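You operate a simulated robot arm through the tools that you are given. There is no shell and no other tool. Be economical: measure what you need, move in short steps, check, and stop when the job is done.

You run a simulated robot arm. Do the job below in one go: nothing can be reset, and whatever is moved stays where it is left.

TASK
Zero the counter and wind 4 metres of red cable firmly on to the white reel.
Fine: the brake stands at drag while you wind and at lock at the end.

It is judged by the outcome, as a careful person would: the job done as asked, and still so three seconds after it is handed in. It fails if anything else is knocked over, pushed out of place, dropped, spilled or broken.

THE ROBOT
A 7-joint arm with a two-finger parallel gripper, fixed in place. Base frame: the origin is at the foot of the arm, x ahead of it, y to its left, z up; the work surface is at about z = 0.76. Lengths are in m, angles in degrees, forces in N, time in s.
With the tool pointing down near the work surface it reaches from about 0.32 to 0.74 m from the base axis. Its first joint turns from -115.0 to 115.0 degrees. Payload 3.91 kg.
The tool frame sits at the grasp point between the pads (the TCP): z along the fingers, y along the line on which they close. The tips reach 0.03 m beyond it. The gripper opens to 0.11 m. The fingers are 0.02 m wide and 0.01 m thick; the gripper's body (0.048 by 0.112 m) begins 0.055 m behind the TCP.
Orientation is that of the tool frame in the base frame, as a unit quaternion [w, x, y, z]. With the fingers straight down and closing along the base's y, the tool's x points along the base's -x, its y along +y and its z along -z.

THE INTERFACE
- The arm moves only by the tool apply_moves. Its argument "rows" is a list of rows, each a list of 3 entries, a list of its own where there are three numbers: the shift along the tool's x, y, z in m, then the turn, a rotation vector about the tool's x, y, z in rad, then the gripper command, from -1 (fully open) to 1 (shut), values between in proportion. In form: [[[x, y, z], [ax, ay, az], jaw], ...]. A call has 1 to 10 rows; each row is the pose to reach, as a shift and turn from the pose commanded when the call began, along the tool's axes at that moment. Each row takes 0.2 s and may step no farther than 0.05 m and 8.6 degrees from the row before; otherwise, or with a gripper value out of range, the whole call is refused. Where a pose cannot be reached the arm comes as near as it can. A force on the tool above 50 N (or 10 N above the force at the start of the call, whichever is more), or a blocked arm, ends the call early, and 0.2 s more pass. The fingers move at their own pace (about 0.108 m/s each) and stop on an object; they squeeze with about 22 N. The grip force told is the motor's: it shows also when the fingers shut on nothing. Time passes only in rows, and 0.2 s behind the last, so rows that repeat a pose let the fingers close. The reply holds the time, the measured pose of the TCP, the force on the tool along the base axes, the opening and the grip force, in the units named above and with some noise, with the torque about the TCP (base axes, N m) and any sound that the robot's microphone picked up, and new pictures: "pictures" is both (left out), scene, wrist or none.
- Cameras (640 x 400 px; columns grow to the right, rows downward): "scene" is fixed at [0.2194, 0.4987, 1.5119]; the picture's right is [-0.95, -0.31, 0.00], its down [-0.19, 0.58, -0.79] and it looks along [0.24, -0.75, -0.61] (base axes); focal length 374 px, centre (320, 200). "wrist" rides on the gripper at [0.072, 0.017, -0.103] in the tool frame; the picture's right is [-0.23, 0.97, 0.00], its down [-0.76, -0.18, -0.62] and it looks along [-0.61, -0.14, 0.78] (tool axes); focal length 222 px, centre (320, 200). There is no depth. A picture from a camera that has moved, and an enlarged one, comes with that camera's place and axes in the base frame and with its lens.
- move_column(by): slides the trunk up (or, below 0, down) by that many m; the arm rides with it, the base frame stays. It gives what a move gives, with no picture.
- close_up(camera, box): a new picture of the part [left, top, right, bottom] of that camera's present view, enlarged. No time passes.
- close_job(): hands the job in; it is judged then, once.

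Go step by step. Nothing tells you positions but the pictures and the camera data: compare them with the known pose of the tool, close in by small moves and look again before you grip or let go. The budget is 120 turns and 200 pictures, counting those below and the enlarged ones. Unless the task says otherwise, let go and move clear before handing in, and close with one line.

The tools are called after "Emit:" as a command line: name --argument value ..., lists and objects as JSON in quotes. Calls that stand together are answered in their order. apply_moves: Moves the arm, as the interface text tells. Its arguments: {"type":"object","properties":{"rows":{"type":"array"},"pictures":{"type":"string","enum":["both","scene","wrist","none"]}},"required":["rows"]} The other tools are called the same way: move_column (by) slides the trunk up or down; close_up (camera, box) takes an enlarged picture of a part of a camera's view; close_job () hands the job in.

At the start:

```text
time: 0.0
ee_pos: [0.2698, -0.4079, 1.0442]
ee_rot: [0.0, 0.0, 1.0, 0.0]
ft_force: [0.0, -0.3, 0.0]
wrist_torque: [-0.03, 0.0, 0.02]
finger_gap: 0.11
gripper_force: 0.0
trunk travel left (down, up): [-0.725, 0.265]
```

scene: 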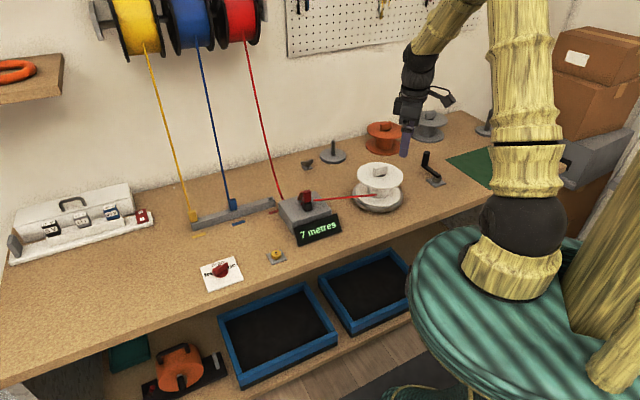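
wrist: 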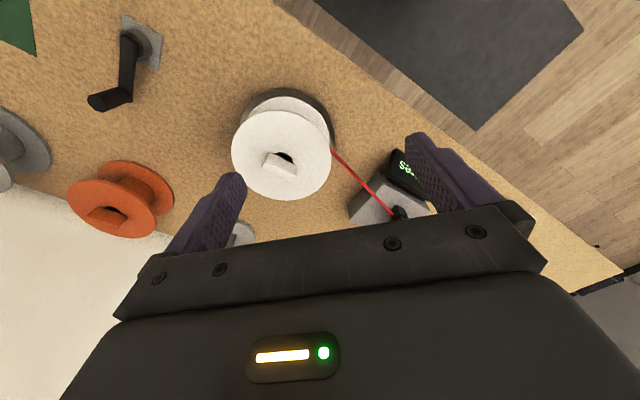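

I see a bench with a white reel on a winder, a counter showing "7 metres", a yellow button, a red knob (perhaps the brake) and a crank. I'll look closer at each.

Emit:
close_up --camera "scene" --box '[260, 150, 420, 250]'

Emit:
close_up --camera "scene" --box '[180, 200, 340, 300]'

Emit:
close_up --camera "scene" --box '[340, 100, 500, 200]'

Emit:
close_up --camera "scene" --box '[0, 170, 160, 270]'

```text
4.00 times, centred on (340, 200) of scene
camera zoom: at [0.2194, 0.4987, 1.5119], right [-0.95, -0.31, 0.0], down [-0.19, 0.58, -0.79], along [0.24, -0.75, -0.61], focal length 1496 px, centre (240, 200)
```

zoom: 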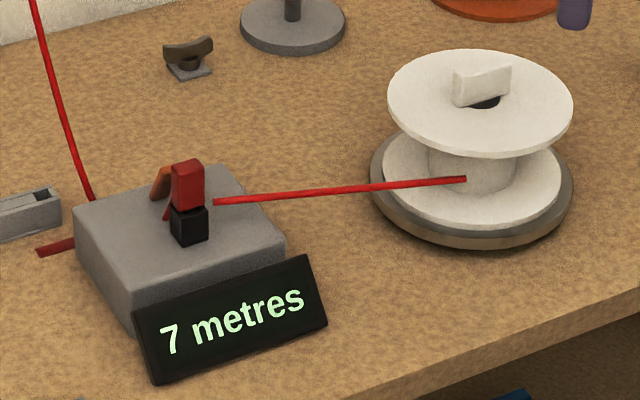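

```text
4.00 times, centred on (260, 250) of scene
camera zoom: at [0.2194, 0.4987, 1.5119], right [-0.95, -0.31, 0.0], down [-0.19, 0.58, -0.79], along [0.24, -0.75, -0.61], focal length 1496 px, centre (560, 0)
```

zoom: 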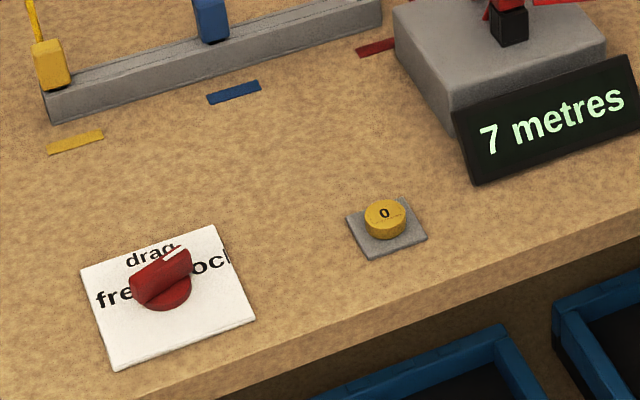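

```text
4.00 times, centred on (420, 150) of scene
camera zoom: at [0.2194, 0.4987, 1.5119], right [-0.95, -0.31, 0.0], down [-0.19, 0.58, -0.79], along [0.24, -0.75, -0.61], focal length 1496 px, centre (-80, 400)
```

zoom: 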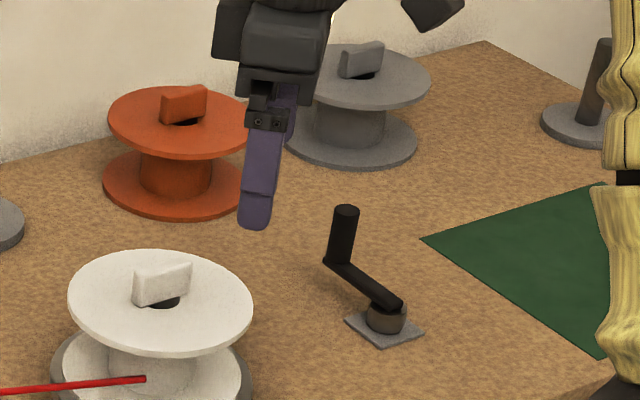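

```text
4.00 times, centred on (80, 220) of scene
camera zoom: at [0.2194, 0.4987, 1.5119], right [-0.95, -0.31, 0.0], down [-0.19, 0.58, -0.79], along [0.24, -0.75, -0.61], focal length 1496 px, centre (1280, 120)
```

zoom: 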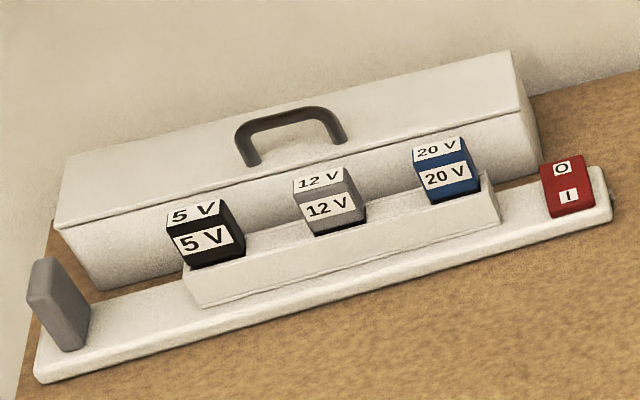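

The reel sits on its spindle with the red cable already led through the counter to it. Brake is near (0.66,-0.04), zero button near (0.545,-0.14), crank near (0.16,-0.63). I'll move over the brake to view it.

Emit:
apply_moves --rows '[[[-0.03, 0.034, 0], [0, 0, 0], 0], [[-0.06, 0.068, 0], [0, 0, 0], 0], [[-0.09, 0.102, 0], [0, 0, 0], 0], [[-0.12, 0.136, 0.01], [0, 0, 0], 0], [[-0.15, 0.17, 0.02], [0, 0, 0], 0], [[-0.18, 0.204, 0.03], [0, 0, 0], 0], [[-0.21, 0.238, 0.04], [0, 0, 0], 0], [[-0.24, 0.272, 0.05], [0, 0, 0], 0], [[-0.27, 0.306, 0.06], [0, 0, 0], 0], [[-0.3, 0.34, 0.06], [0, 0, 0], 0]]'

```text
time: 2.2
ee_pos: [0.5715, -0.0665, 0.984]
ee_rot: [-0.001, 0.001, 1.0, 0.0]
ft_force: [0.0, 0.4, 0.1]
wrist_torque: [-0.03, 0.01, 0.01]
finger_gap: 0.0551
gripper_force: 0.1
trunk travel left (down, up): [-0.725, 0.265]
camera wrist: at [0.5, -0.0502, 1.0876], right [0.23, 0.97, 0.0], down [0.76, -0.18, 0.62], along [0.61, -0.14, -0.78], focal length 222 px, centre (320, 200)
```

scene: 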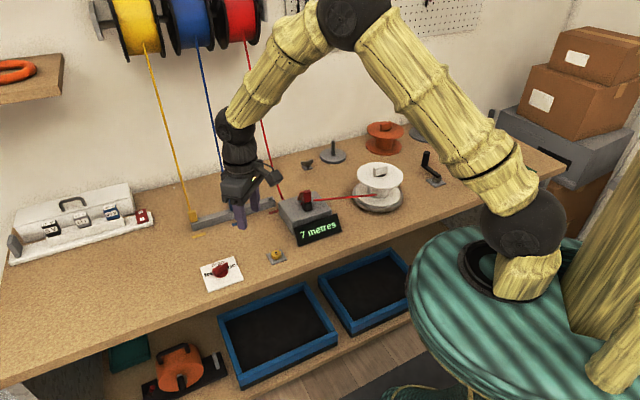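
wrist: 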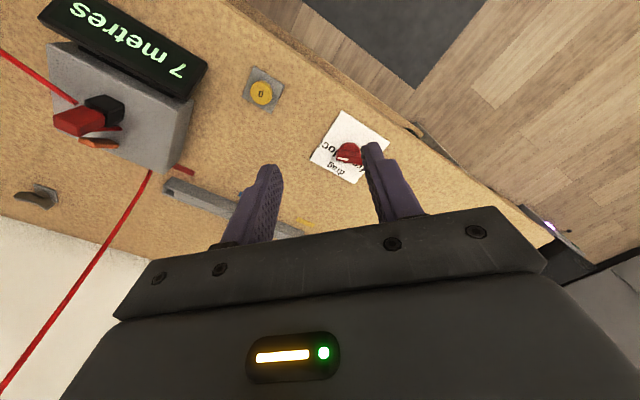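

Emit:
close_up --camera "wrist" --box '[290, 90, 418, 190]'

Emit:
close_up --camera "wrist" --box '[0, 0, 300, 220]'

Emit:
close_up --camera "scene" --box '[195, 245, 259, 295]'

```text
4.00 times, centred on (354, 140) of wrist
camera zoom: at [0.5, -0.0502, 1.0876], right [0.23, 0.97, 0.0], down [0.76, -0.18, 0.62], along [0.61, -0.14, -0.78], focal length 888 px, centre (184, 440)
```

zoom: 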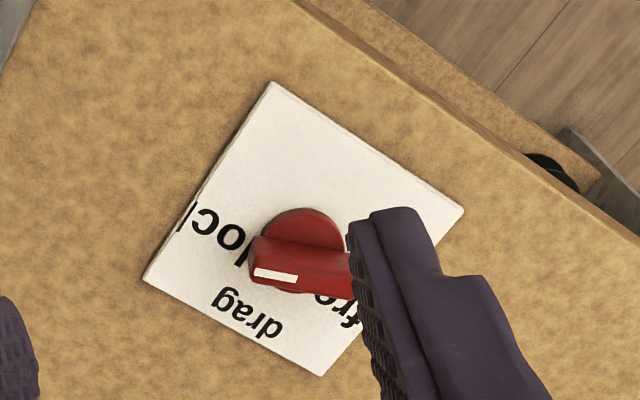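

```text
1.82 times, centred on (150, 110) of wrist
camera zoom: at [0.5, -0.0502, 1.0876], right [0.23, 0.97, 0.0], down [0.76, -0.18, 0.62], along [0.61, -0.14, -0.78], focal length 404 px, centre (629, 364)
```

zoom: 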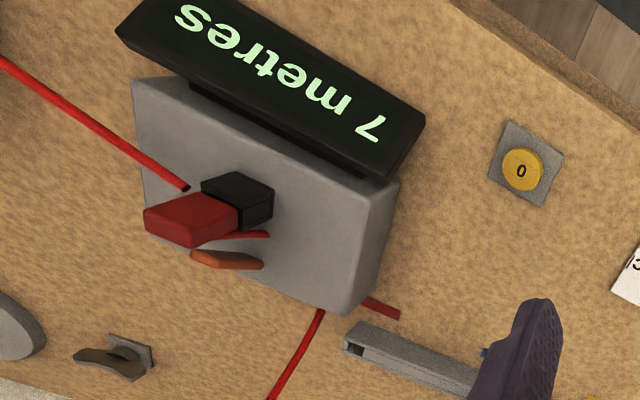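

```text
8.00 times, centred on (227, 270) of scene
camera zoom: at [0.2194, 0.4987, 1.5119], right [-0.95, -0.31, 0.0], down [-0.19, 0.58, -0.79], along [0.24, -0.75, -0.61], focal length 2991 px, centre (1064, -360)
```

zoom: 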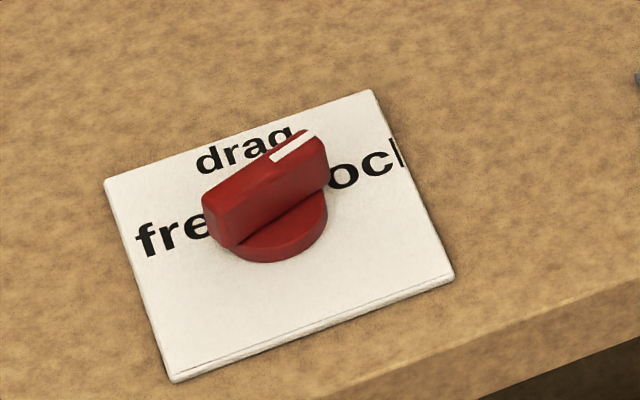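

The brake pointer stands at "lock" now (~-117° heading); "drag" is ~+70° counter-clockwise from above. I'll go over the knob and align the jaws across its ridge.

Emit:
apply_moves --rows '[[[-0.011, 0.003, 0.01], [0, 0, -0.1375], 0], [[-0.022, 0.006, 0.02], [0, 0, -0.275], 0], [[-0.033, 0.009, 0.03], [0, 0, -0.4125], 0], [[-0.044, 0.012, 0.04], [0, 0, -0.55], 0], [[-0.055, 0.015, 0.05], [0, 0, -0.6875], 0], [[-0.066, 0.018, 0.06], [0, 0, -0.825], 0], [[-0.077, 0.021, 0.07], [0, 0, -0.9625], 0], [[-0.089, 0.024, 0.08], [0, 0, -1.1], 0]]'

```text
time: 4.0
ee_pos: [0.6606, -0.0445, 0.9038]
ee_rot: [-0.001, -0.523, 0.852, 0.0]
ft_force: [0.5, -0.8, -0.6]
wrist_torque: [0.02, -0.04, 0.0]
finger_gap: 0.055
gripper_force: 0.1
trunk travel left (down, up): [-0.725, 0.265]
camera wrist: at [0.6131, -0.1013, 1.0082], right [-0.77, 0.64, 0.0], down [0.5, 0.6, 0.62], along [0.4, 0.48, -0.78], focal length 222 px, centre (320, 200)
```

scene: 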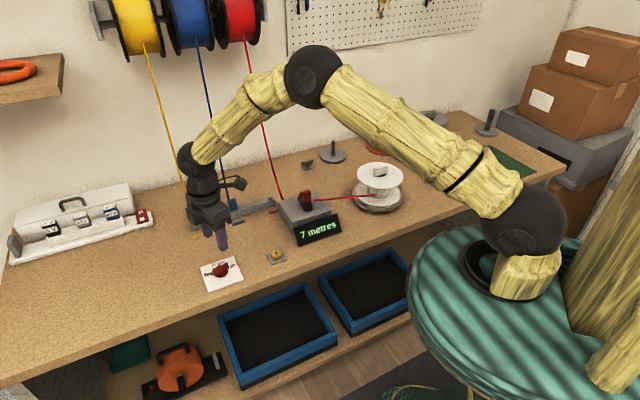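
wrist: 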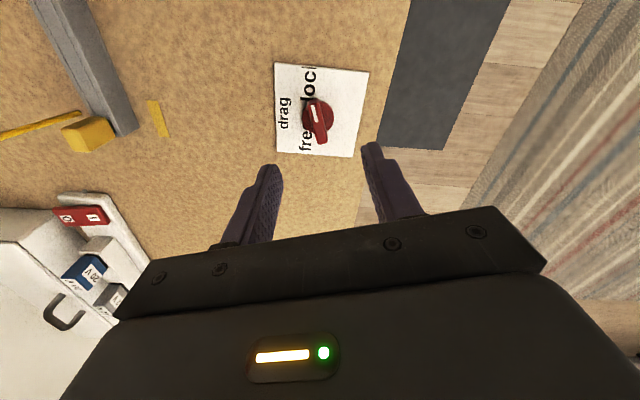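

Emit:
close_up --camera "wrist" --box '[256, 50, 384, 170]'

```text
3.33 times, centred on (320, 110) of wrist
camera zoom: at [0.6131, -0.1013, 1.0082], right [-0.77, 0.64, 0.0], down [0.5, 0.6, 0.62], along [0.4, 0.48, -0.78], focal length 740 px, centre (320, 500)
```

zoom: 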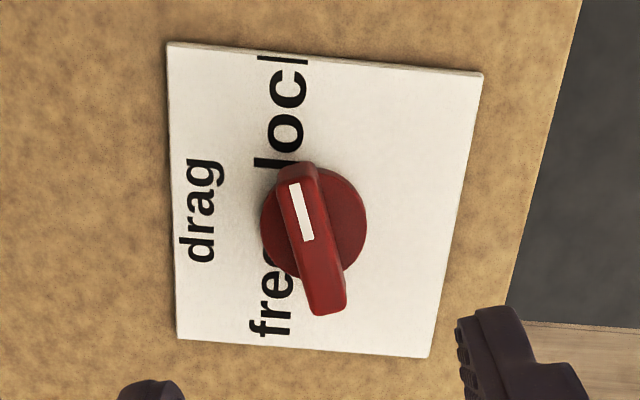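

Emit:
apply_moves --rows '[[[-0.003, -0.002, 0.04], [0, 0, 0], 0], [[-0.003, -0.002, 0.075], [0, 0, 0], 0], [[-0.003, -0.002, 0.092], [0, 0, 0], 0], [[-0.003, -0.002, 0.1], [0, 0, 0], 0]]'

```text
time: 5.0
ee_pos: [0.6613, -0.0415, 0.8034]
ee_rot: [0.0, -0.523, 0.853, 0.001]
ft_force: [0.0, -0.4, -0.1]
wrist_torque: [0.01, 0.01, 0.01]
finger_gap: 0.0552
gripper_force: 0.1
trunk travel left (down, up): [-0.725, 0.265]
camera wrist: at [0.6156, -0.0987, 0.9081], right [-0.77, 0.64, 0.0], down [0.5, 0.6, 0.62], along [0.4, 0.48, -0.78], focal length 222 px, centre (320, 200)
```

scene: 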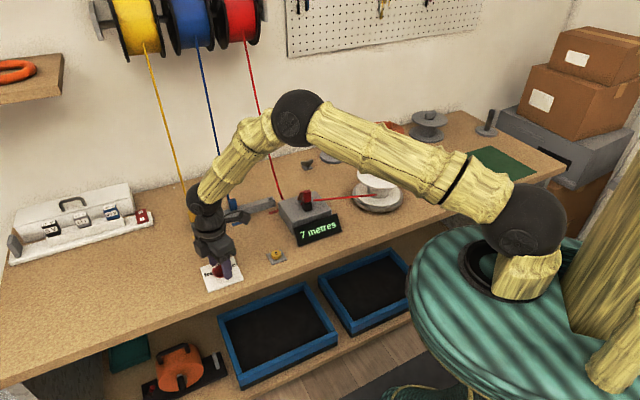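
wrist: 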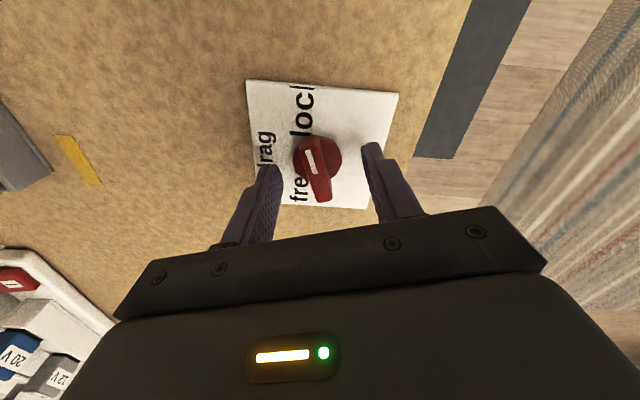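

Emit:
apply_moves --rows '[[[0, -0.002, 0], [0, 0, 0], 0.5], [[0, -0.002, 0], [0, 0, 0], 1], [[0, -0.002, 0], [0, 0, 0], 1]]' --pictures "wrist"

```text
time: 5.8
ee_pos: [0.6642, -0.0429, 0.8044]
ee_rot: [0.0, -0.523, 0.852, 0.001]
ft_force: [0.7, -0.2, -1.0]
wrist_torque: [0.1, -0.13, 0.01]
finger_gap: 0.012
gripper_force: 45.5
trunk travel left (down, up): [-0.725, 0.265]
camera wrist: at [0.6171, -0.0997, 0.9083], right [-0.76, 0.64, 0.0], down [0.5, 0.6, 0.62], along [0.4, 0.48, -0.78], focal length 222 px, centre (320, 200)
```

wrist: 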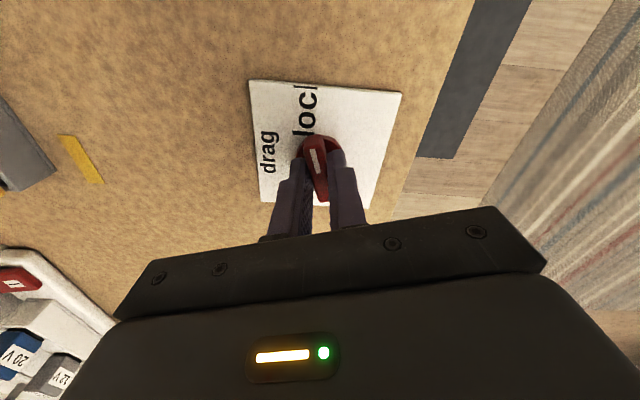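

Gripped on the ridge. Turning about +71° toward drag.

Emit:
apply_moves --rows '[[[0, 0, 0], [0, 0, -0.125], 1], [[0, 0, 0], [0, 0, -0.25], 1], [[0, 0, 0], [0, 0, -0.375], 1], [[0, 0, 0], [0, 0, -0.5], 1], [[0, 0, 0], [0, 0, -0.625], 1], [[0, 0, 0], [0, 0, -0.75], 1], [[0, 0, 0], [0, 0, -0.875], 1], [[0, 0, 0], [0, 0, -1.0], 1], [[0, 0, 0], [0, 0, -1.12], 1], [[0, 0, 0], [0, 0, -1.24], 1]]'

```text
time: 8.0
ee_pos: [0.665, -0.0429, 0.8039]
ee_rot: [0.001, 0.921, -0.389, 0.001]
ft_force: [7.0, -2.2, 3.7]
wrist_torque: [0.51, 0.38, 0.03]
finger_gap: 0.0119
gripper_force: 44.6
trunk travel left (down, up): [-0.725, 0.265]
camera wrist: at [0.7039, -0.1065, 0.9083], right [-0.86, -0.52, 0.0], down [-0.4, 0.67, 0.62], along [-0.32, 0.53, -0.78], focal length 222 px, centre (320, 200)
```

scene: 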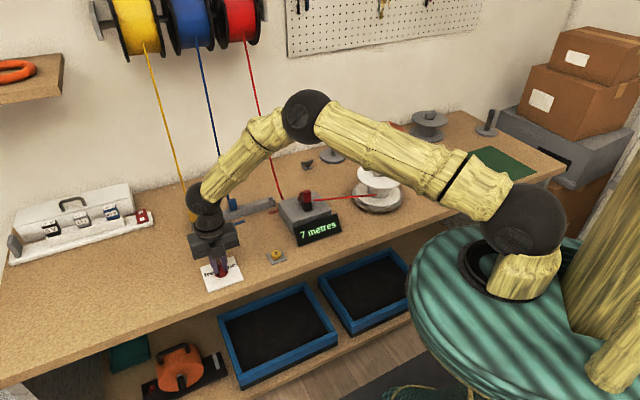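
wrist: 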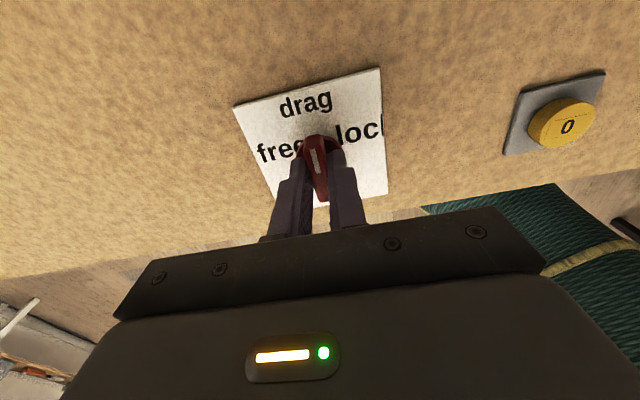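

Emit:
apply_moves --rows '[[[0, 0, 0], [0, 0, 0], 0.2], [[0, 0, 0], [0, 0, 0], 0.2], [[0, 0, -0.04], [0, 0, 0], 0.2], [[0, 0, -0.08], [0, 0, 0], 0.2]]' --pictures "none"

Emit:
close_up --camera "wrist" --box '[220, 50, 420, 170]'

```text
time: 9.0
ee_pos: [0.6635, -0.0437, 0.8843]
ee_rot: [0.0, 0.921, -0.39, -0.001]
ft_force: [-1.2, -0.6, 1.0]
wrist_torque: [-0.01, -0.04, 0.01]
finger_gap: 0.0442
gripper_force: 0.1
trunk travel left (down, up): [-0.725, 0.265]
```

```text
3.20 times, centred on (320, 110) of wrist
camera zoom: at [0.7025, -0.1066, 0.9885], right [-0.86, -0.51, 0.0], down [-0.4, 0.67, 0.62], along [-0.32, 0.53, -0.78], focal length 711 px, centre (320, 488)
```

zoom: 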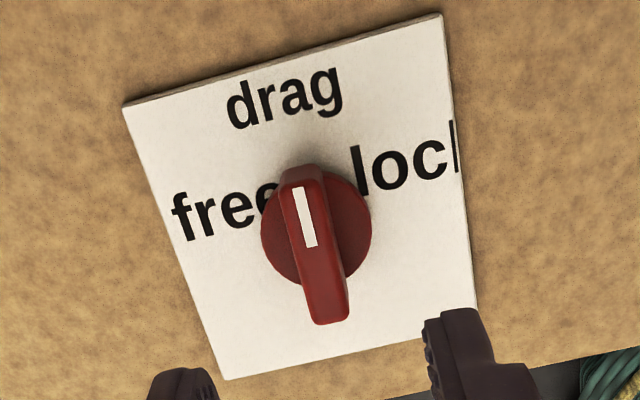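

Brake now at drag. Next the zero button: move above it with fingers shut.

Emit:
apply_moves --rows '[[[-0.001, 0.02, 0], [0, 0, 0.14], 1], [[-0.002, 0.04, 0], [0, 0, 0.28], 1], [[-0.003, 0.06, 0], [0, 0, 0.42], 1], [[-0.004, 0.08, 0], [0, 0, 0.56], 1], [[-0.005, 0.1, 0], [0, 0, 0.7], 1], [[-0.006, 0.12, 0.01], [0, 0, 0.84], 1], [[-0.007, 0.135, 0.02], [0, 0, 0.98], 1], [[-0.007, 0.147, 0.025], [0, 0, 1.1], 1]]'

```text
time: 10.8
ee_pos: [0.5539, -0.1397, 0.8588]
ee_rot: [0.0, -0.579, 0.815, -0.001]
ft_force: [-0.4, 0.3, 0.5]
wrist_torque: [-0.02, 0.0, 0.02]
finger_gap: 0.0
gripper_force: 22.0
trunk travel left (down, up): [-0.725, 0.265]
camera wrist: at [0.5143, -0.203, 0.9629], right [-0.85, 0.53, 0.0], down [0.42, 0.66, 0.62], along [0.33, 0.53, -0.78], focal length 222 px, centre (320, 200)
```

scene: 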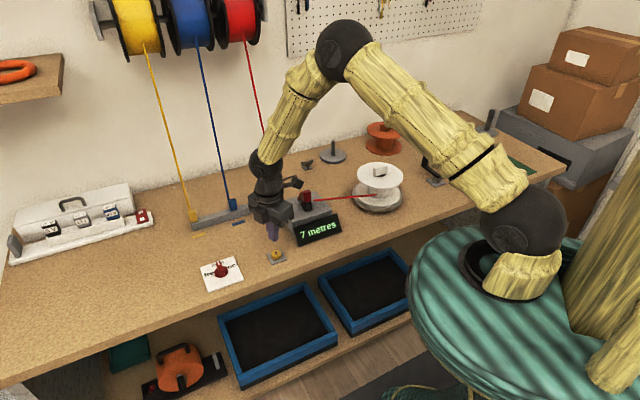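
wrist: 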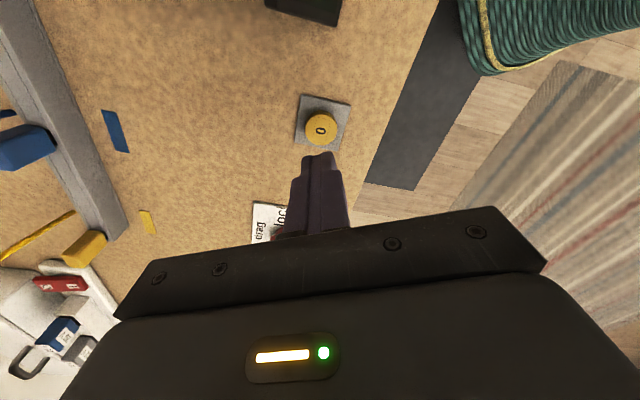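

Emit:
apply_moves --rows '[[[0.0025, 0.001, 0.03], [0, 0, 0], 1], [[0.0025, 0.001, 0.045], [0, 0, 0], 1], [[0.0025, 0.001, 0.048], [0, 0, 0], 1], [[0.0025, 0.001, 0.051], [0, 0, 0], 1], [[0.0025, 0.001, 0.054], [0, 0, 0], 1]]' --pictures "none"

Emit:
close_up --camera "scene" --box '[240, 180, 368, 280]'

```text
time: 12.0
ee_pos: [0.5519, -0.1433, 0.8044]
ee_rot: [0.0, -0.581, 0.814, 0.0]
ft_force: [0.4, -0.2, 0.2]
wrist_torque: [0.0, -0.02, -0.03]
finger_gap: 0.0001
gripper_force: 22.1
trunk travel left (down, up): [-0.725, 0.265]
```

```text
4.00 times, centred on (304, 230) of scene
camera zoom: at [0.2194, 0.4987, 1.5119], right [-0.95, -0.31, 0.0], down [-0.19, 0.58, -0.79], along [0.24, -0.75, -0.61], focal length 1496 px, centre (384, 80)
```

zoom: 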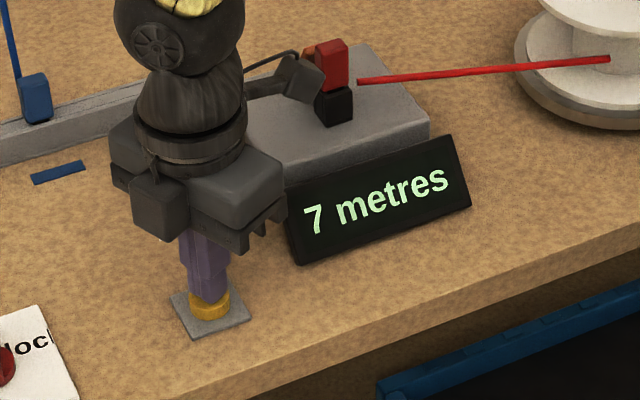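

Emit:
apply_moves --rows '[[[0, 0, 0.002], [0, 0, 0], 1], [[0, 0, 0.004], [0, 0, 0], 1], [[0, 0, 0.006], [0, 0, 0], 1], [[0, 0, 0.008], [0, 0, 0], 1]]' --pictures "none"

Emit:
close_up --camera "scene" --box '[240, 180, 368, 280]'

```text
time: 13.0
ee_pos: [0.5519, -0.1414, 0.8006]
ee_rot: [0.002, -0.581, 0.814, -0.002]
ft_force: [-3.1, -0.9, 29.3]
wrist_torque: [-0.02, 0.15, -0.04]
finger_gap: 0.0
gripper_force: 22.4
trunk travel left (down, up): [-0.725, 0.265]
heard: click
```

```text
4.00 times, centred on (304, 230) of scene
camera zoom: at [0.2194, 0.4987, 1.5119], right [-0.95, -0.31, 0.0], down [-0.19, 0.58, -0.79], along [0.24, -0.75, -0.61], focal length 1496 px, centre (384, 80)
```

zoom: 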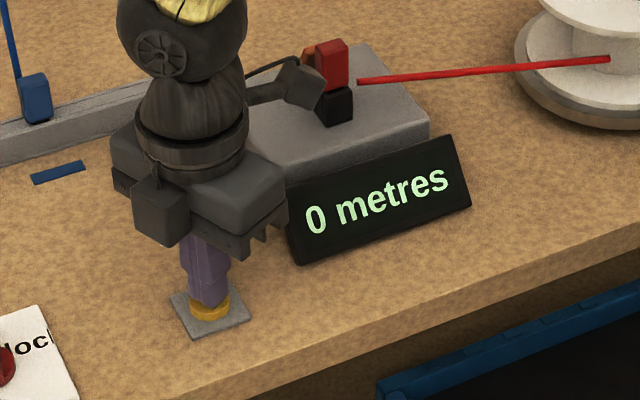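

Counter reads 0. Now lift and move over to the crank.

Emit:
apply_moves --rows '[[[0, 0, -0.05], [0, 0, 0], 1], [[0, 0, -0.1], [0, 0, 0], 0], [[0, 0, -0.15], [0, 0, 0], 0], [[0.045, 0.016, -0.17], [0, 0, 0.13], 0], [[0.09, 0.032, -0.18], [0, 0, 0.26], 0], [[0.135, 0.048, -0.18], [0, 0, 0.39], 0], [[0.18, 0.064, -0.18], [0, 0, 0.52], 0], [[0.225, 0.08, -0.18], [0, 0, 0.65], 0], [[0.27, 0.096, -0.18], [0, 0, 0.78], 0], [[0.315, 0.112, -0.18], [0, 0, 0.91], 0]]' --pictures "none"

```text
refused: row 4 steps farther than a row can; nothing moved
```

Emit:
apply_moves --rows '[[[0, 0, -0.05], [0, 0, 0], 1], [[0, 0, -0.1], [0, 0, 0], 0], [[0, 0, -0.15], [0, 0, 0], 0], [[0.035, 0.012, -0.18], [0, 0, 0.13], 0], [[0.08, 0.028, -0.18], [0, 0, 0.26], 0], [[0.125, 0.044, -0.18], [0, 0, 0.39], 0], [[0.17, 0.06, -0.18], [0, 0, 0.52], 0], [[0.215, 0.076, -0.18], [0, 0, 0.65], 0], [[0.26, 0.092, -0.18], [0, 0, 0.78], 0], [[0.305, 0.108, -0.18], [0, 0, 0.91], 0]]' --pictures "none"

```text
time: 15.2
ee_pos: [0.3492, -0.3969, 0.9769]
ee_rot: [0.0, -0.164, 0.986, -0.001]
ft_force: [0.0, 0.9, 0.0]
wrist_torque: [0.02, -0.04, -0.02]
finger_gap: 0.0551
gripper_force: 0.1
trunk travel left (down, up): [-0.725, 0.265]
```

Emit:
apply_moves --rows '[[[0.035, -0.025, -0.01], [0, 0, 0.06], 0], [[0.07, -0.05, -0.02], [0, 0, 0.12], 0], [[0.105, -0.075, -0.02], [0, 0, 0.18], 0], [[0.14, -0.1, -0.02], [0, 0, 0.24], 0], [[0.175, -0.125, -0.02], [0, 0, 0.3], 0], [[0.21, -0.148, -0.02], [0, 0, 0.33], 0]]'

```text
time: 16.6
ee_pos: [0.1991, -0.6052, 0.9958]
ee_rot: [0.0, 0.001, 1.0, 0.001]
ft_force: [-0.2, -0.4, 0.1]
wrist_torque: [0.01, -0.02, 0.0]
finger_gap: 0.055
gripper_force: 0.0
trunk travel left (down, up): [-0.725, 0.265]
camera wrist: at [0.1283, -0.5883, 1.1007], right [0.23, 0.97, 0.0], down [0.76, -0.18, 0.62], along [0.61, -0.14, -0.78], focal length 222 px, centre (320, 200)
```

scene: 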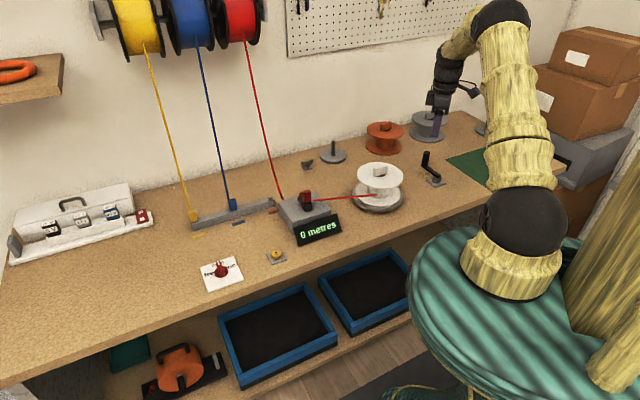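
wrist: 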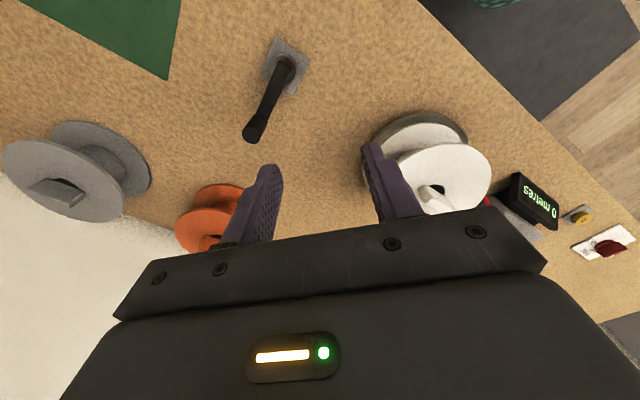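

Emit:
close_up --camera "wrist" --box '[210, 20, 370, 160]'

Emit:
close_up --camera "scene" --box '[390, 130, 470, 200]'

Emit:
close_up --camera "wrist" --box '[350, 90, 640, 280]'

```text
2.86 times, centred on (290, 90) of wrist
camera zoom: at [0.1283, -0.5883, 1.1007], right [0.23, 0.97, 0.0], down [0.76, -0.18, 0.62], along [0.61, -0.14, -0.78], focal length 635 px, centre (406, 514)
```

zoom: 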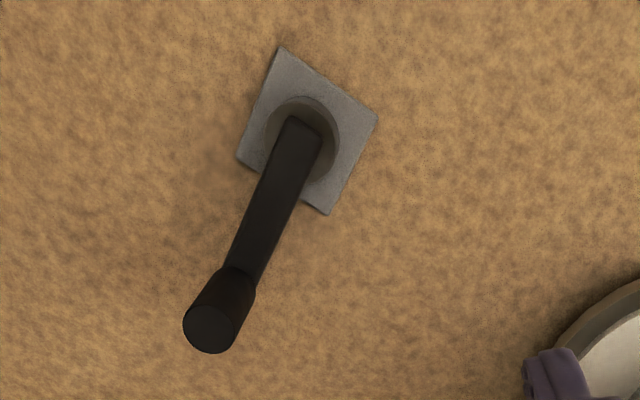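

```text
5.71 times, centred on (430, 165) of scene
camera zoom: at [0.2194, 0.4987, 1.5119], right [-0.95, -0.31, 0.0], down [-0.19, 0.58, -0.79], along [0.24, -0.75, -0.61], focal length 2136 px, centre (-309, 400)
```

zoom: 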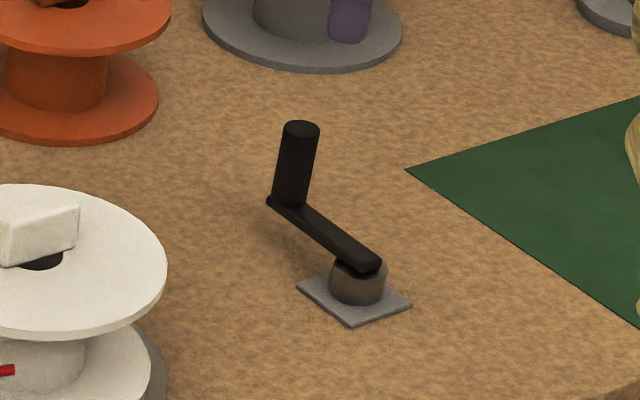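

```text
2.11 times, centred on (495, 185) of wrist
camera zoom: at [0.1283, -0.5883, 1.1007], right [0.23, 0.97, 0.0], down [0.76, -0.18, 0.62], along [0.61, -0.14, -0.78], focal length 468 px, centre (-48, 232)
```

zoom: 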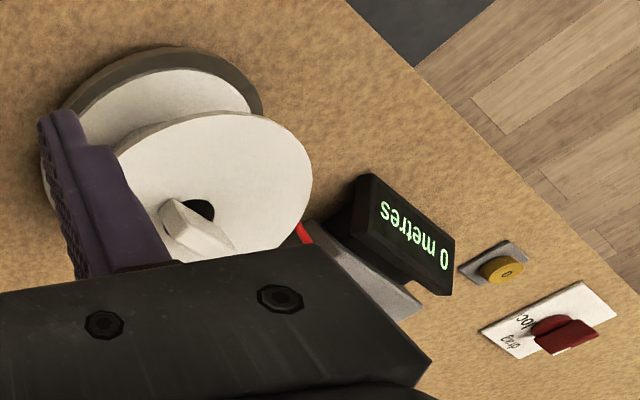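

Crank handle estimated at (0.210,-0.684), z 0.80–0.854, pivot (0.156,-0.641), radius ≈0.069. I'll move above the handle and check.

Emit:
apply_moves --rows '[[[-0.004, -0.03, 0.02], [0, 0, 0], 0], [[-0.008, -0.06, 0.05], [0, 0, 0], 0], [[-0.011, -0.079, 0.08], [0, 0, 0], 0], [[-0.011, -0.079, 0.1], [0, 0, 0], 0]]'

Emit:
close_up --camera "scene" --box '[370, 90, 490, 200]'

```text
time: 17.6
ee_pos: [0.2119, -0.6835, 0.8963]
ee_rot: [0.0, 0.0, 1.0, 0.0]
ft_force: [-0.1, -0.4, -0.7]
wrist_torque: [0.02, -0.02, 0.0]
finger_gap: 0.0552
gripper_force: 0.0
trunk travel left (down, up): [-0.725, 0.265]
camera wrist: at [0.1388, -0.6663, 1.0007], right [0.23, 0.97, 0.0], down [0.76, -0.18, 0.62], along [0.61, -0.14, -0.78], focal length 222 px, centre (320, 200)
```

scene: 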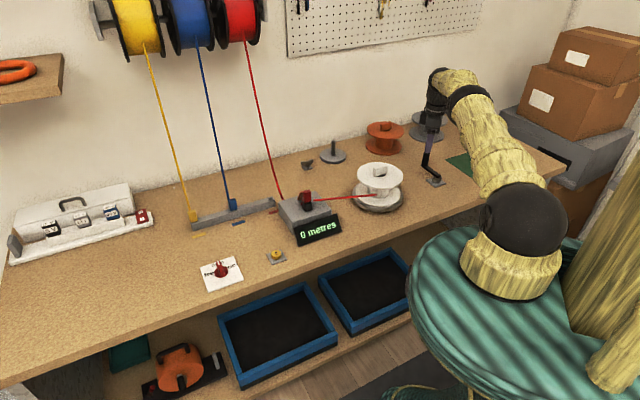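
wrist: 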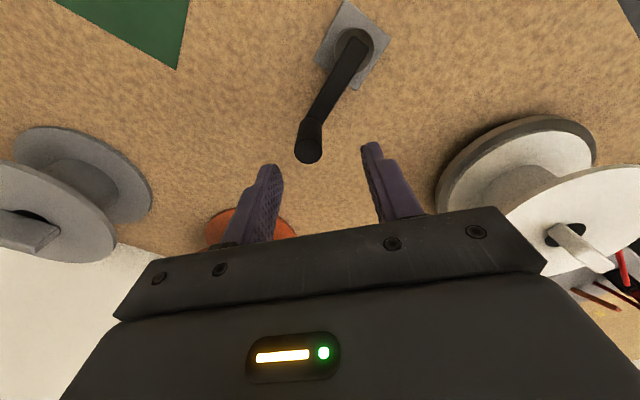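

```text
3.64 times, centred on (430, 145) of scene
camera zoom: at [0.2194, 0.4987, 1.5119], right [-0.95, -0.31, 0.0], down [-0.19, 0.58, -0.79], along [0.24, -0.75, -0.61], focal length 1360 px, centre (-80, 400)
```

zoom: 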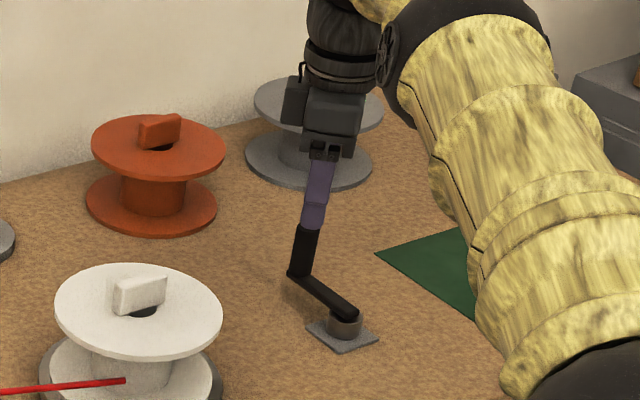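

Emit:
apply_moves --rows '[[[0.004, -0.005, 0.02], [0, 0, 0], 0], [[0.004, -0.005, 0.04], [0, 0, 0], 0], [[0.004, -0.005, 0.058], [0, 0, 0], 0], [[0.004, -0.005, 0.058], [0, 0, 0], 1], [[0.004, -0.005, 0.058], [0, 0, 0], 1], [[0.004, -0.005, 0.058], [0, 0, 0], 1]]'

Emit:
close_up --camera "scene" --box '[370, 90, 490, 200]'

```text
time: 19.0
ee_pos: [0.2069, -0.6821, 0.8399]
ee_rot: [0.0, 0.0, 1.0, 0.0]
ft_force: [1.8, -1.9, 0.5]
wrist_torque: [-0.04, -0.1, -0.03]
finger_gap: 0.0169
gripper_force: 45.7
out of reach, approached as far as the arm can: row 2, 3, 4, 5, 6
trunk travel left (down, up): [-0.725, 0.265]
camera wrist: at [0.1336, -0.665, 0.9435], right [0.23, 0.97, 0.0], down [0.76, -0.18, 0.62], along [0.61, -0.14, -0.78], focal length 222 px, centre (320, 200)
```

scene: 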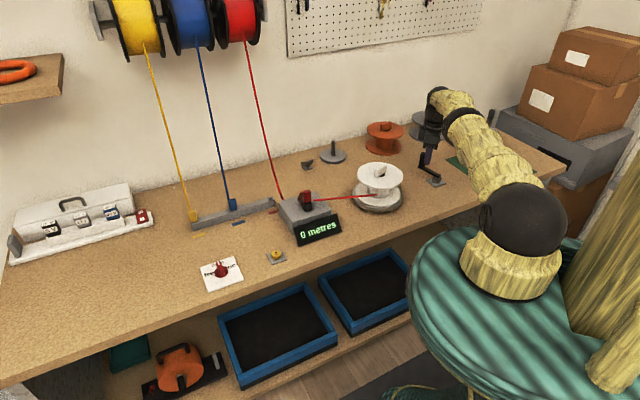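
wrist: 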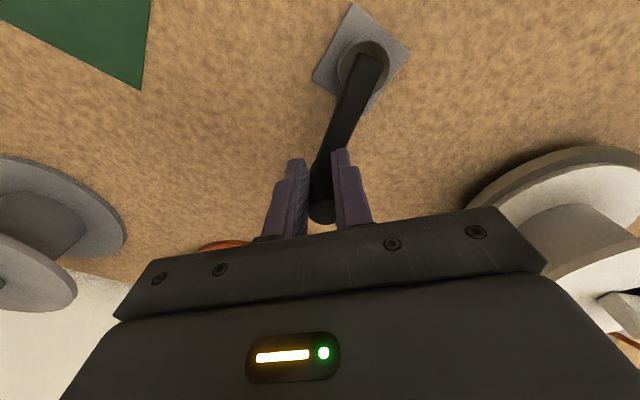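

```text
3.64 times, centred on (430, 145) of scene
camera zoom: at [0.2194, 0.4987, 1.5119], right [-0.95, -0.31, 0.0], down [-0.19, 0.58, -0.79], along [0.24, -0.75, -0.61], focal length 1360 px, centre (-80, 400)
```

zoom: 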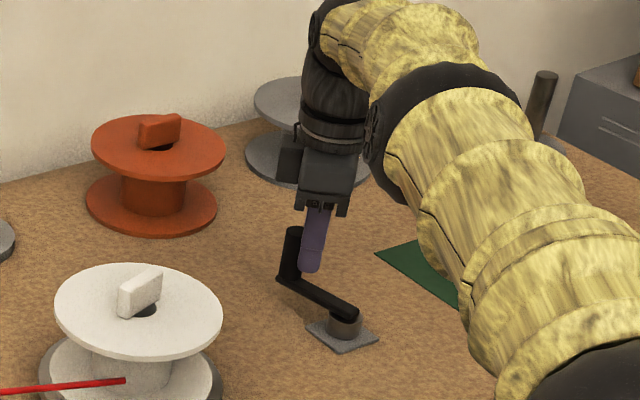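

The handle is gripped and the reel turns with it, but the arm is near its reach limit here. I'll release, raise the trunk 0.1 m (which lifts the gripper straight off) and test reach.

Emit:
apply_moves --rows '[[[0, 0, 0], [0, 0, 0], 0], [[0, 0, 0], [0, 0, 0], 0]]' --pictures "none"

Emit:
move_column --by 0.12

Emit:
apply_moves --rows '[[[0, 0, 0.02], [0, 0, 0], 0], [[0, 0, 0.04], [0, 0, 0], 0], [[0, -0.02, 0.06], [0, 0, 0], 0], [[0, -0.04, 0.06], [0, 0, 0], 0]]' --pictures "wrist"

```text
time: 19.6
ee_pos: [0.2057, -0.6826, 0.8392]
ee_rot: [0.0, 0.0, 1.0, 0.0]
ft_force: [1.0, -0.5, 0.9]
wrist_torque: [0.0, 0.01, 0.01]
finger_gap: 0.0551
gripper_force: 0.0
trunk travel left (down, up): [-0.725, 0.265]
```

```text
time: 21.1
ee_pos: [0.2049, -0.6817, 0.9584]
ee_rot: [0.0, 0.0, 1.0, 0.0]
ft_force: [1.1, -0.4, 0.0]
wrist_torque: [0.03, -0.01, -0.03]
finger_gap: 0.055
gripper_force: 0.0
trunk travel left (down, up): [-0.845, 0.145]
```

```text
time: 22.1
ee_pos: [0.2018, -0.6734, 0.9093]
ee_rot: [0.0, 0.0, 1.0, -0.001]
ft_force: [0.5, -1.4, -0.9]
wrist_torque: [-0.02, 0.01, 0.0]
finger_gap: 0.055
gripper_force: 0.0
out of reach, approached as far as the arm can: row 2, 3, 4
trunk travel left (down, up): [-0.845, 0.145]
camera wrist: at [0.1294, -0.657, 1.0141], right [0.23, 0.97, 0.0], down [0.76, -0.18, 0.62], along [0.61, -0.14, -0.78], focal length 222 px, centre (320, 200)
```

wrist: 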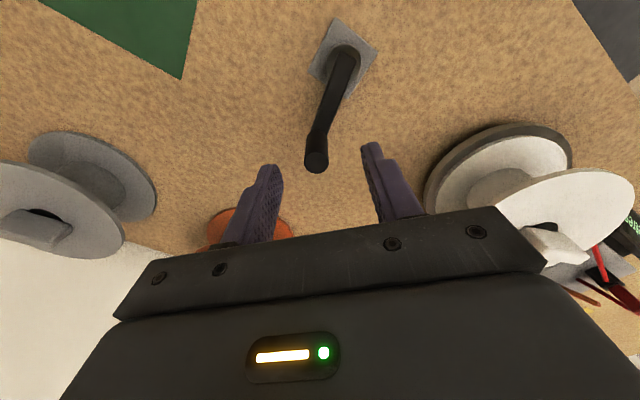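

Raising made it worse, so the wrist is below the shoulder; I'll lift the tool, lower the trunk, and use a yaw of −76° with an outward tilt of 15° to gain reach.

Emit:
apply_moves --rows '[[[0, 0.01, -0.04], [0, 0, 0.133], 0], [[0, 0.02, -0.08], [0, 0, 0.266], 0], [[0, 0.03, -0.12], [0, 0, 0.4], 0], [[0, 0.04, -0.15], [0, 0, 0.532], 0], [[0, 0.04, -0.18], [0, 0, 0.665], 0], [[0, 0.04, -0.2], [0, 0, 0.798], 0], [[0, 0.04, -0.2], [0, 0, 0.93], 0], [[0, 0.04, -0.2], [0, 0, 1.064], 0], [[0, 0.04, -0.2], [0, 0, 1.197], 0], [[0, 0.04, -0.2], [0, 0, 1.33], 0]]' --pictures "none"

Emit:
move_column --by -0.18

Emit:
apply_moves --rows '[[[0, 0, 0], [0, -0.13, 0], 0], [[0, 0, 0], [0, -0.26, 0], 0]]'

```text
time: 24.3
ee_pos: [0.2111, -0.6816, 1.1178]
ee_rot: [-0.001, 0.619, 0.786, 0.001]
ft_force: [-0.3, 0.1, -1.1]
wrist_torque: [0.02, 0.03, -0.03]
finger_gap: 0.0549
gripper_force: 0.0
out of reach, approached as far as the arm can: row 1, 2, 3, 4, 5, 6, 7, 8, 9, 10
trunk travel left (down, up): [-0.845, 0.145]
```

```text
time: 26.3
ee_pos: [0.2118, -0.6816, 0.9369]
ee_rot: [0.0, 0.616, 0.788, 0.0]
ft_force: [0.2, 0.5, -0.7]
wrist_torque: [0.0, -0.02, 0.0]
finger_gap: 0.0549
gripper_force: 0.1
trunk travel left (down, up): [-0.665, 0.325]
```

```text
time: 26.9
ee_pos: [0.2237, -0.7335, 0.9412]
ee_rot: [0.101, 0.612, 0.78, -0.079]
ft_force: [-0.2, 0.6, 0.0]
wrist_torque: [-0.05, -0.02, -0.02]
finger_gap: 0.055
gripper_force: 0.1
out of reach, approached as far as the arm can: row 1, 2
trunk travel left (down, up): [-0.665, 0.325]
camera wrist: at [0.2172, -0.6354, 1.023], right [1.0, 0.02, 0.06], down [-0.04, -0.6, 0.8], along [0.05, -0.8, -0.6], focal length 222 px, centre (320, 200)
```

scene: 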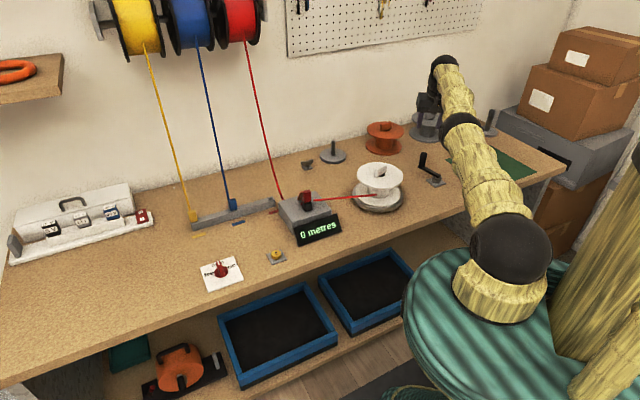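
wrist: 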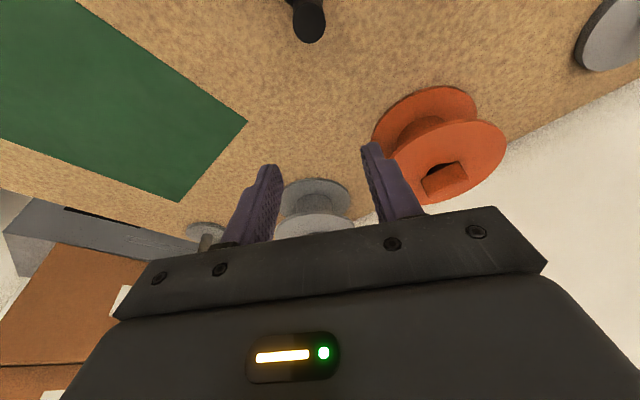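

Emit:
apply_moves --rows '[[[0.015, 0, 0], [0, 0, 0], 0], [[0.03, 0, 0], [0, 0, 0], 0], [[0.045, 0, 0], [0, 0, 0], 0]]' --pictures "wrist"

```text
time: 27.7
ee_pos: [0.224, -0.7331, 0.936]
ee_rot: [0.101, 0.612, 0.78, -0.079]
ft_force: [-0.3, -0.6, 0.3]
wrist_torque: [0.0, 0.02, -0.04]
finger_gap: 0.0548
gripper_force: 0.1
out of reach, approached as far as the arm can: row 1, 2, 3
trunk travel left (down, up): [-0.665, 0.325]
camera wrist: at [0.2172, -0.6356, 1.0176], right [1.0, 0.02, 0.06], down [-0.03, -0.6, 0.8], along [0.05, -0.8, -0.6], focal length 222 px, centre (320, 200)
```

wrist: 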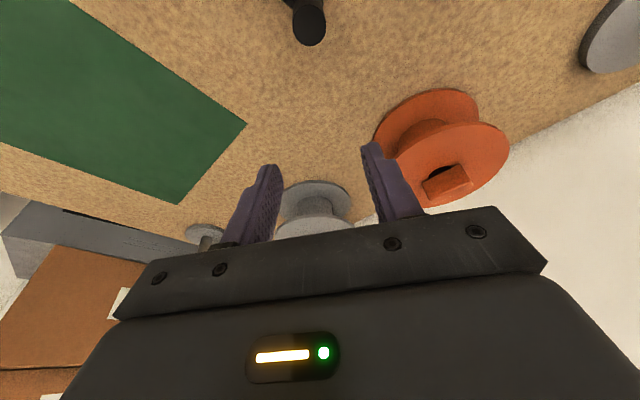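

Emit:
apply_moves --rows '[[[0.045, 0, -0.015], [0, 0, 0], 0], [[0.09, 0, -0.03], [0, 0, 0], 0], [[0.13, 0, -0.045], [0, 0, 0], 0]]' --pictures "scene"

```text
time: 28.5
ee_pos: [0.2197, -0.7324, 0.9564]
ee_rot: [0.101, 0.612, 0.78, -0.079]
ft_force: [-0.7, 0.0, 0.5]
wrist_torque: [-0.02, 0.03, 0.01]
finger_gap: 0.0551
gripper_force: 0.1
out of reach, approached as far as the arm can: row 1, 2, 3
trunk travel left (down, up): [-0.665, 0.325]
```

scene: 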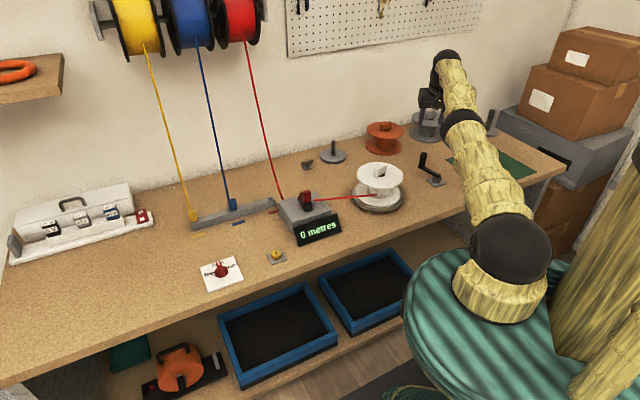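

The arm is locked straight (singular). A downward component should flex the elbow; trying that with clearance over everything.

Emit:
apply_moves --rows '[[[0.005, 0, 0.02], [0, 0, 0], 0], [[0.01, 0, 0.0386], [0, 0, 0], 0], [[0.015, 0, 0.055], [0, 0, 0], 0]]' --pictures "none"

```text
time: 29.3
ee_pos: [0.2212, -0.7357, 0.8991]
ee_rot: [0.101, 0.612, 0.78, -0.079]
ft_force: [0.1, -0.1, -0.2]
wrist_torque: [-0.02, 0.03, -0.01]
finger_gap: 0.055
gripper_force: 0.0
out of reach, approached as far as the arm can: row 3
trunk travel left (down, up): [-0.665, 0.325]
```

Emit:
apply_moves --rows '[[[0.01, 0, 0], [0, 0, 0], 0], [[0.02, 0, -0.003], [0, 0, 0], 0], [[0.03, 0, -0.006], [0, 0, 0], 0]]' --pictures "none"

```text
time: 30.1
ee_pos: [0.2207, -0.7369, 0.8959]
ee_rot: [0.101, 0.612, 0.781, -0.078]
ft_force: [0.2, -0.1, -0.2]
wrist_torque: [0.04, -0.04, 0.0]
finger_gap: 0.0548
gripper_force: 0.0
out of reach, approached as far as the arm can: row 1, 2, 3
trunk travel left (down, up): [-0.665, 0.325]
```

Emit:
apply_moves --rows '[[[-0.0124, 0, -0.048], [0, 0, 0], 0], [[-0.0248, 0, -0.096], [0, 0, 0], 0], [[-0.0372, 0, -0.144], [0, 0, 0], 0], [[-0.0496, 0, -0.192], [0, 0, 0], 0], [[-0.0103, 0, -0.161], [0, 0, 0], 0], [[0.029, 0, -0.13], [0, 0, 0], 0], [[0.0683, 0, -0.1], [0, 0, 0], 0], [[0.1076, 0, -0.069], [0, 0, 0], 0]]' --pictures "none"

```text
time: 31.9
ee_pos: [0.1888, -0.6174, 0.935]
ee_rot: [0.102, 0.612, 0.78, -0.08]
ft_force: [-0.1, -0.1, 0.0]
wrist_torque: [0.01, 0.03, 0.01]
finger_gap: 0.0553
gripper_force: 0.0
out of reach, approached as far as the arm can: row 2, 3, 4
trunk travel left (down, up): [-0.665, 0.325]
```

Unstuck. With the tilt there is enough reach. Now approach above the handle again.

Emit:
apply_moves --rows '[[[-0.0278, 0.002, 0.0255], [0, 0, 0], 0], [[-0.0556, 0.0041, 0.051], [0, 0, 0], 0]]'

Emit:
close_up --camera "wrist" --box '[220, 20, 420, 200]'

```text
time: 32.5
ee_pos: [0.2122, -0.6836, 0.9002]
ee_rot: [0.102, 0.612, 0.78, -0.079]
ft_force: [-0.1, -0.7, 0.8]
wrist_torque: [0.06, 0.01, 0.04]
finger_gap: 0.055
gripper_force: 0.0
trunk travel left (down, up): [-0.665, 0.325]
camera wrist: at [0.205, -0.5857, 0.9823], right [1.0, 0.02, 0.06], down [-0.03, -0.6, 0.8], along [0.05, -0.8, -0.6], focal length 222 px, centre (320, 200)
```

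scene: 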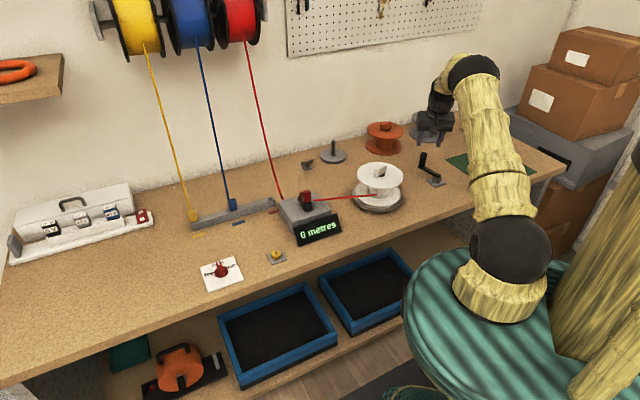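
wrist: 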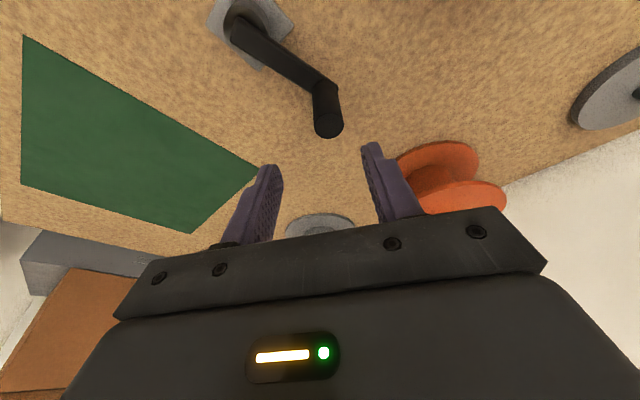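

```text
2.22 times, centred on (320, 110) of wrist
camera zoom: at [0.205, -0.5857, 0.9823], right [1.0, 0.02, 0.06], down [-0.03, -0.6, 0.8], along [0.05, -0.8, -0.6], focal length 494 px, centre (320, 400)
```

zoom: 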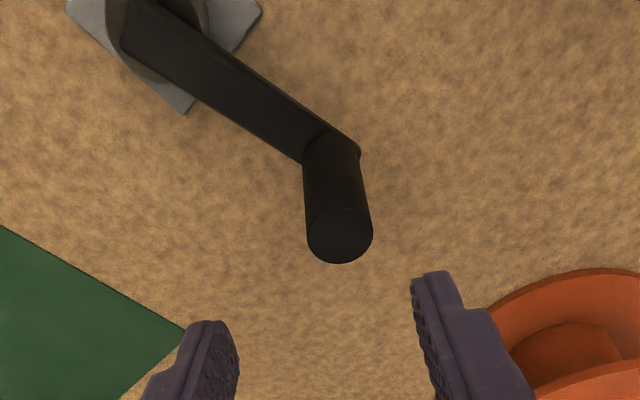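

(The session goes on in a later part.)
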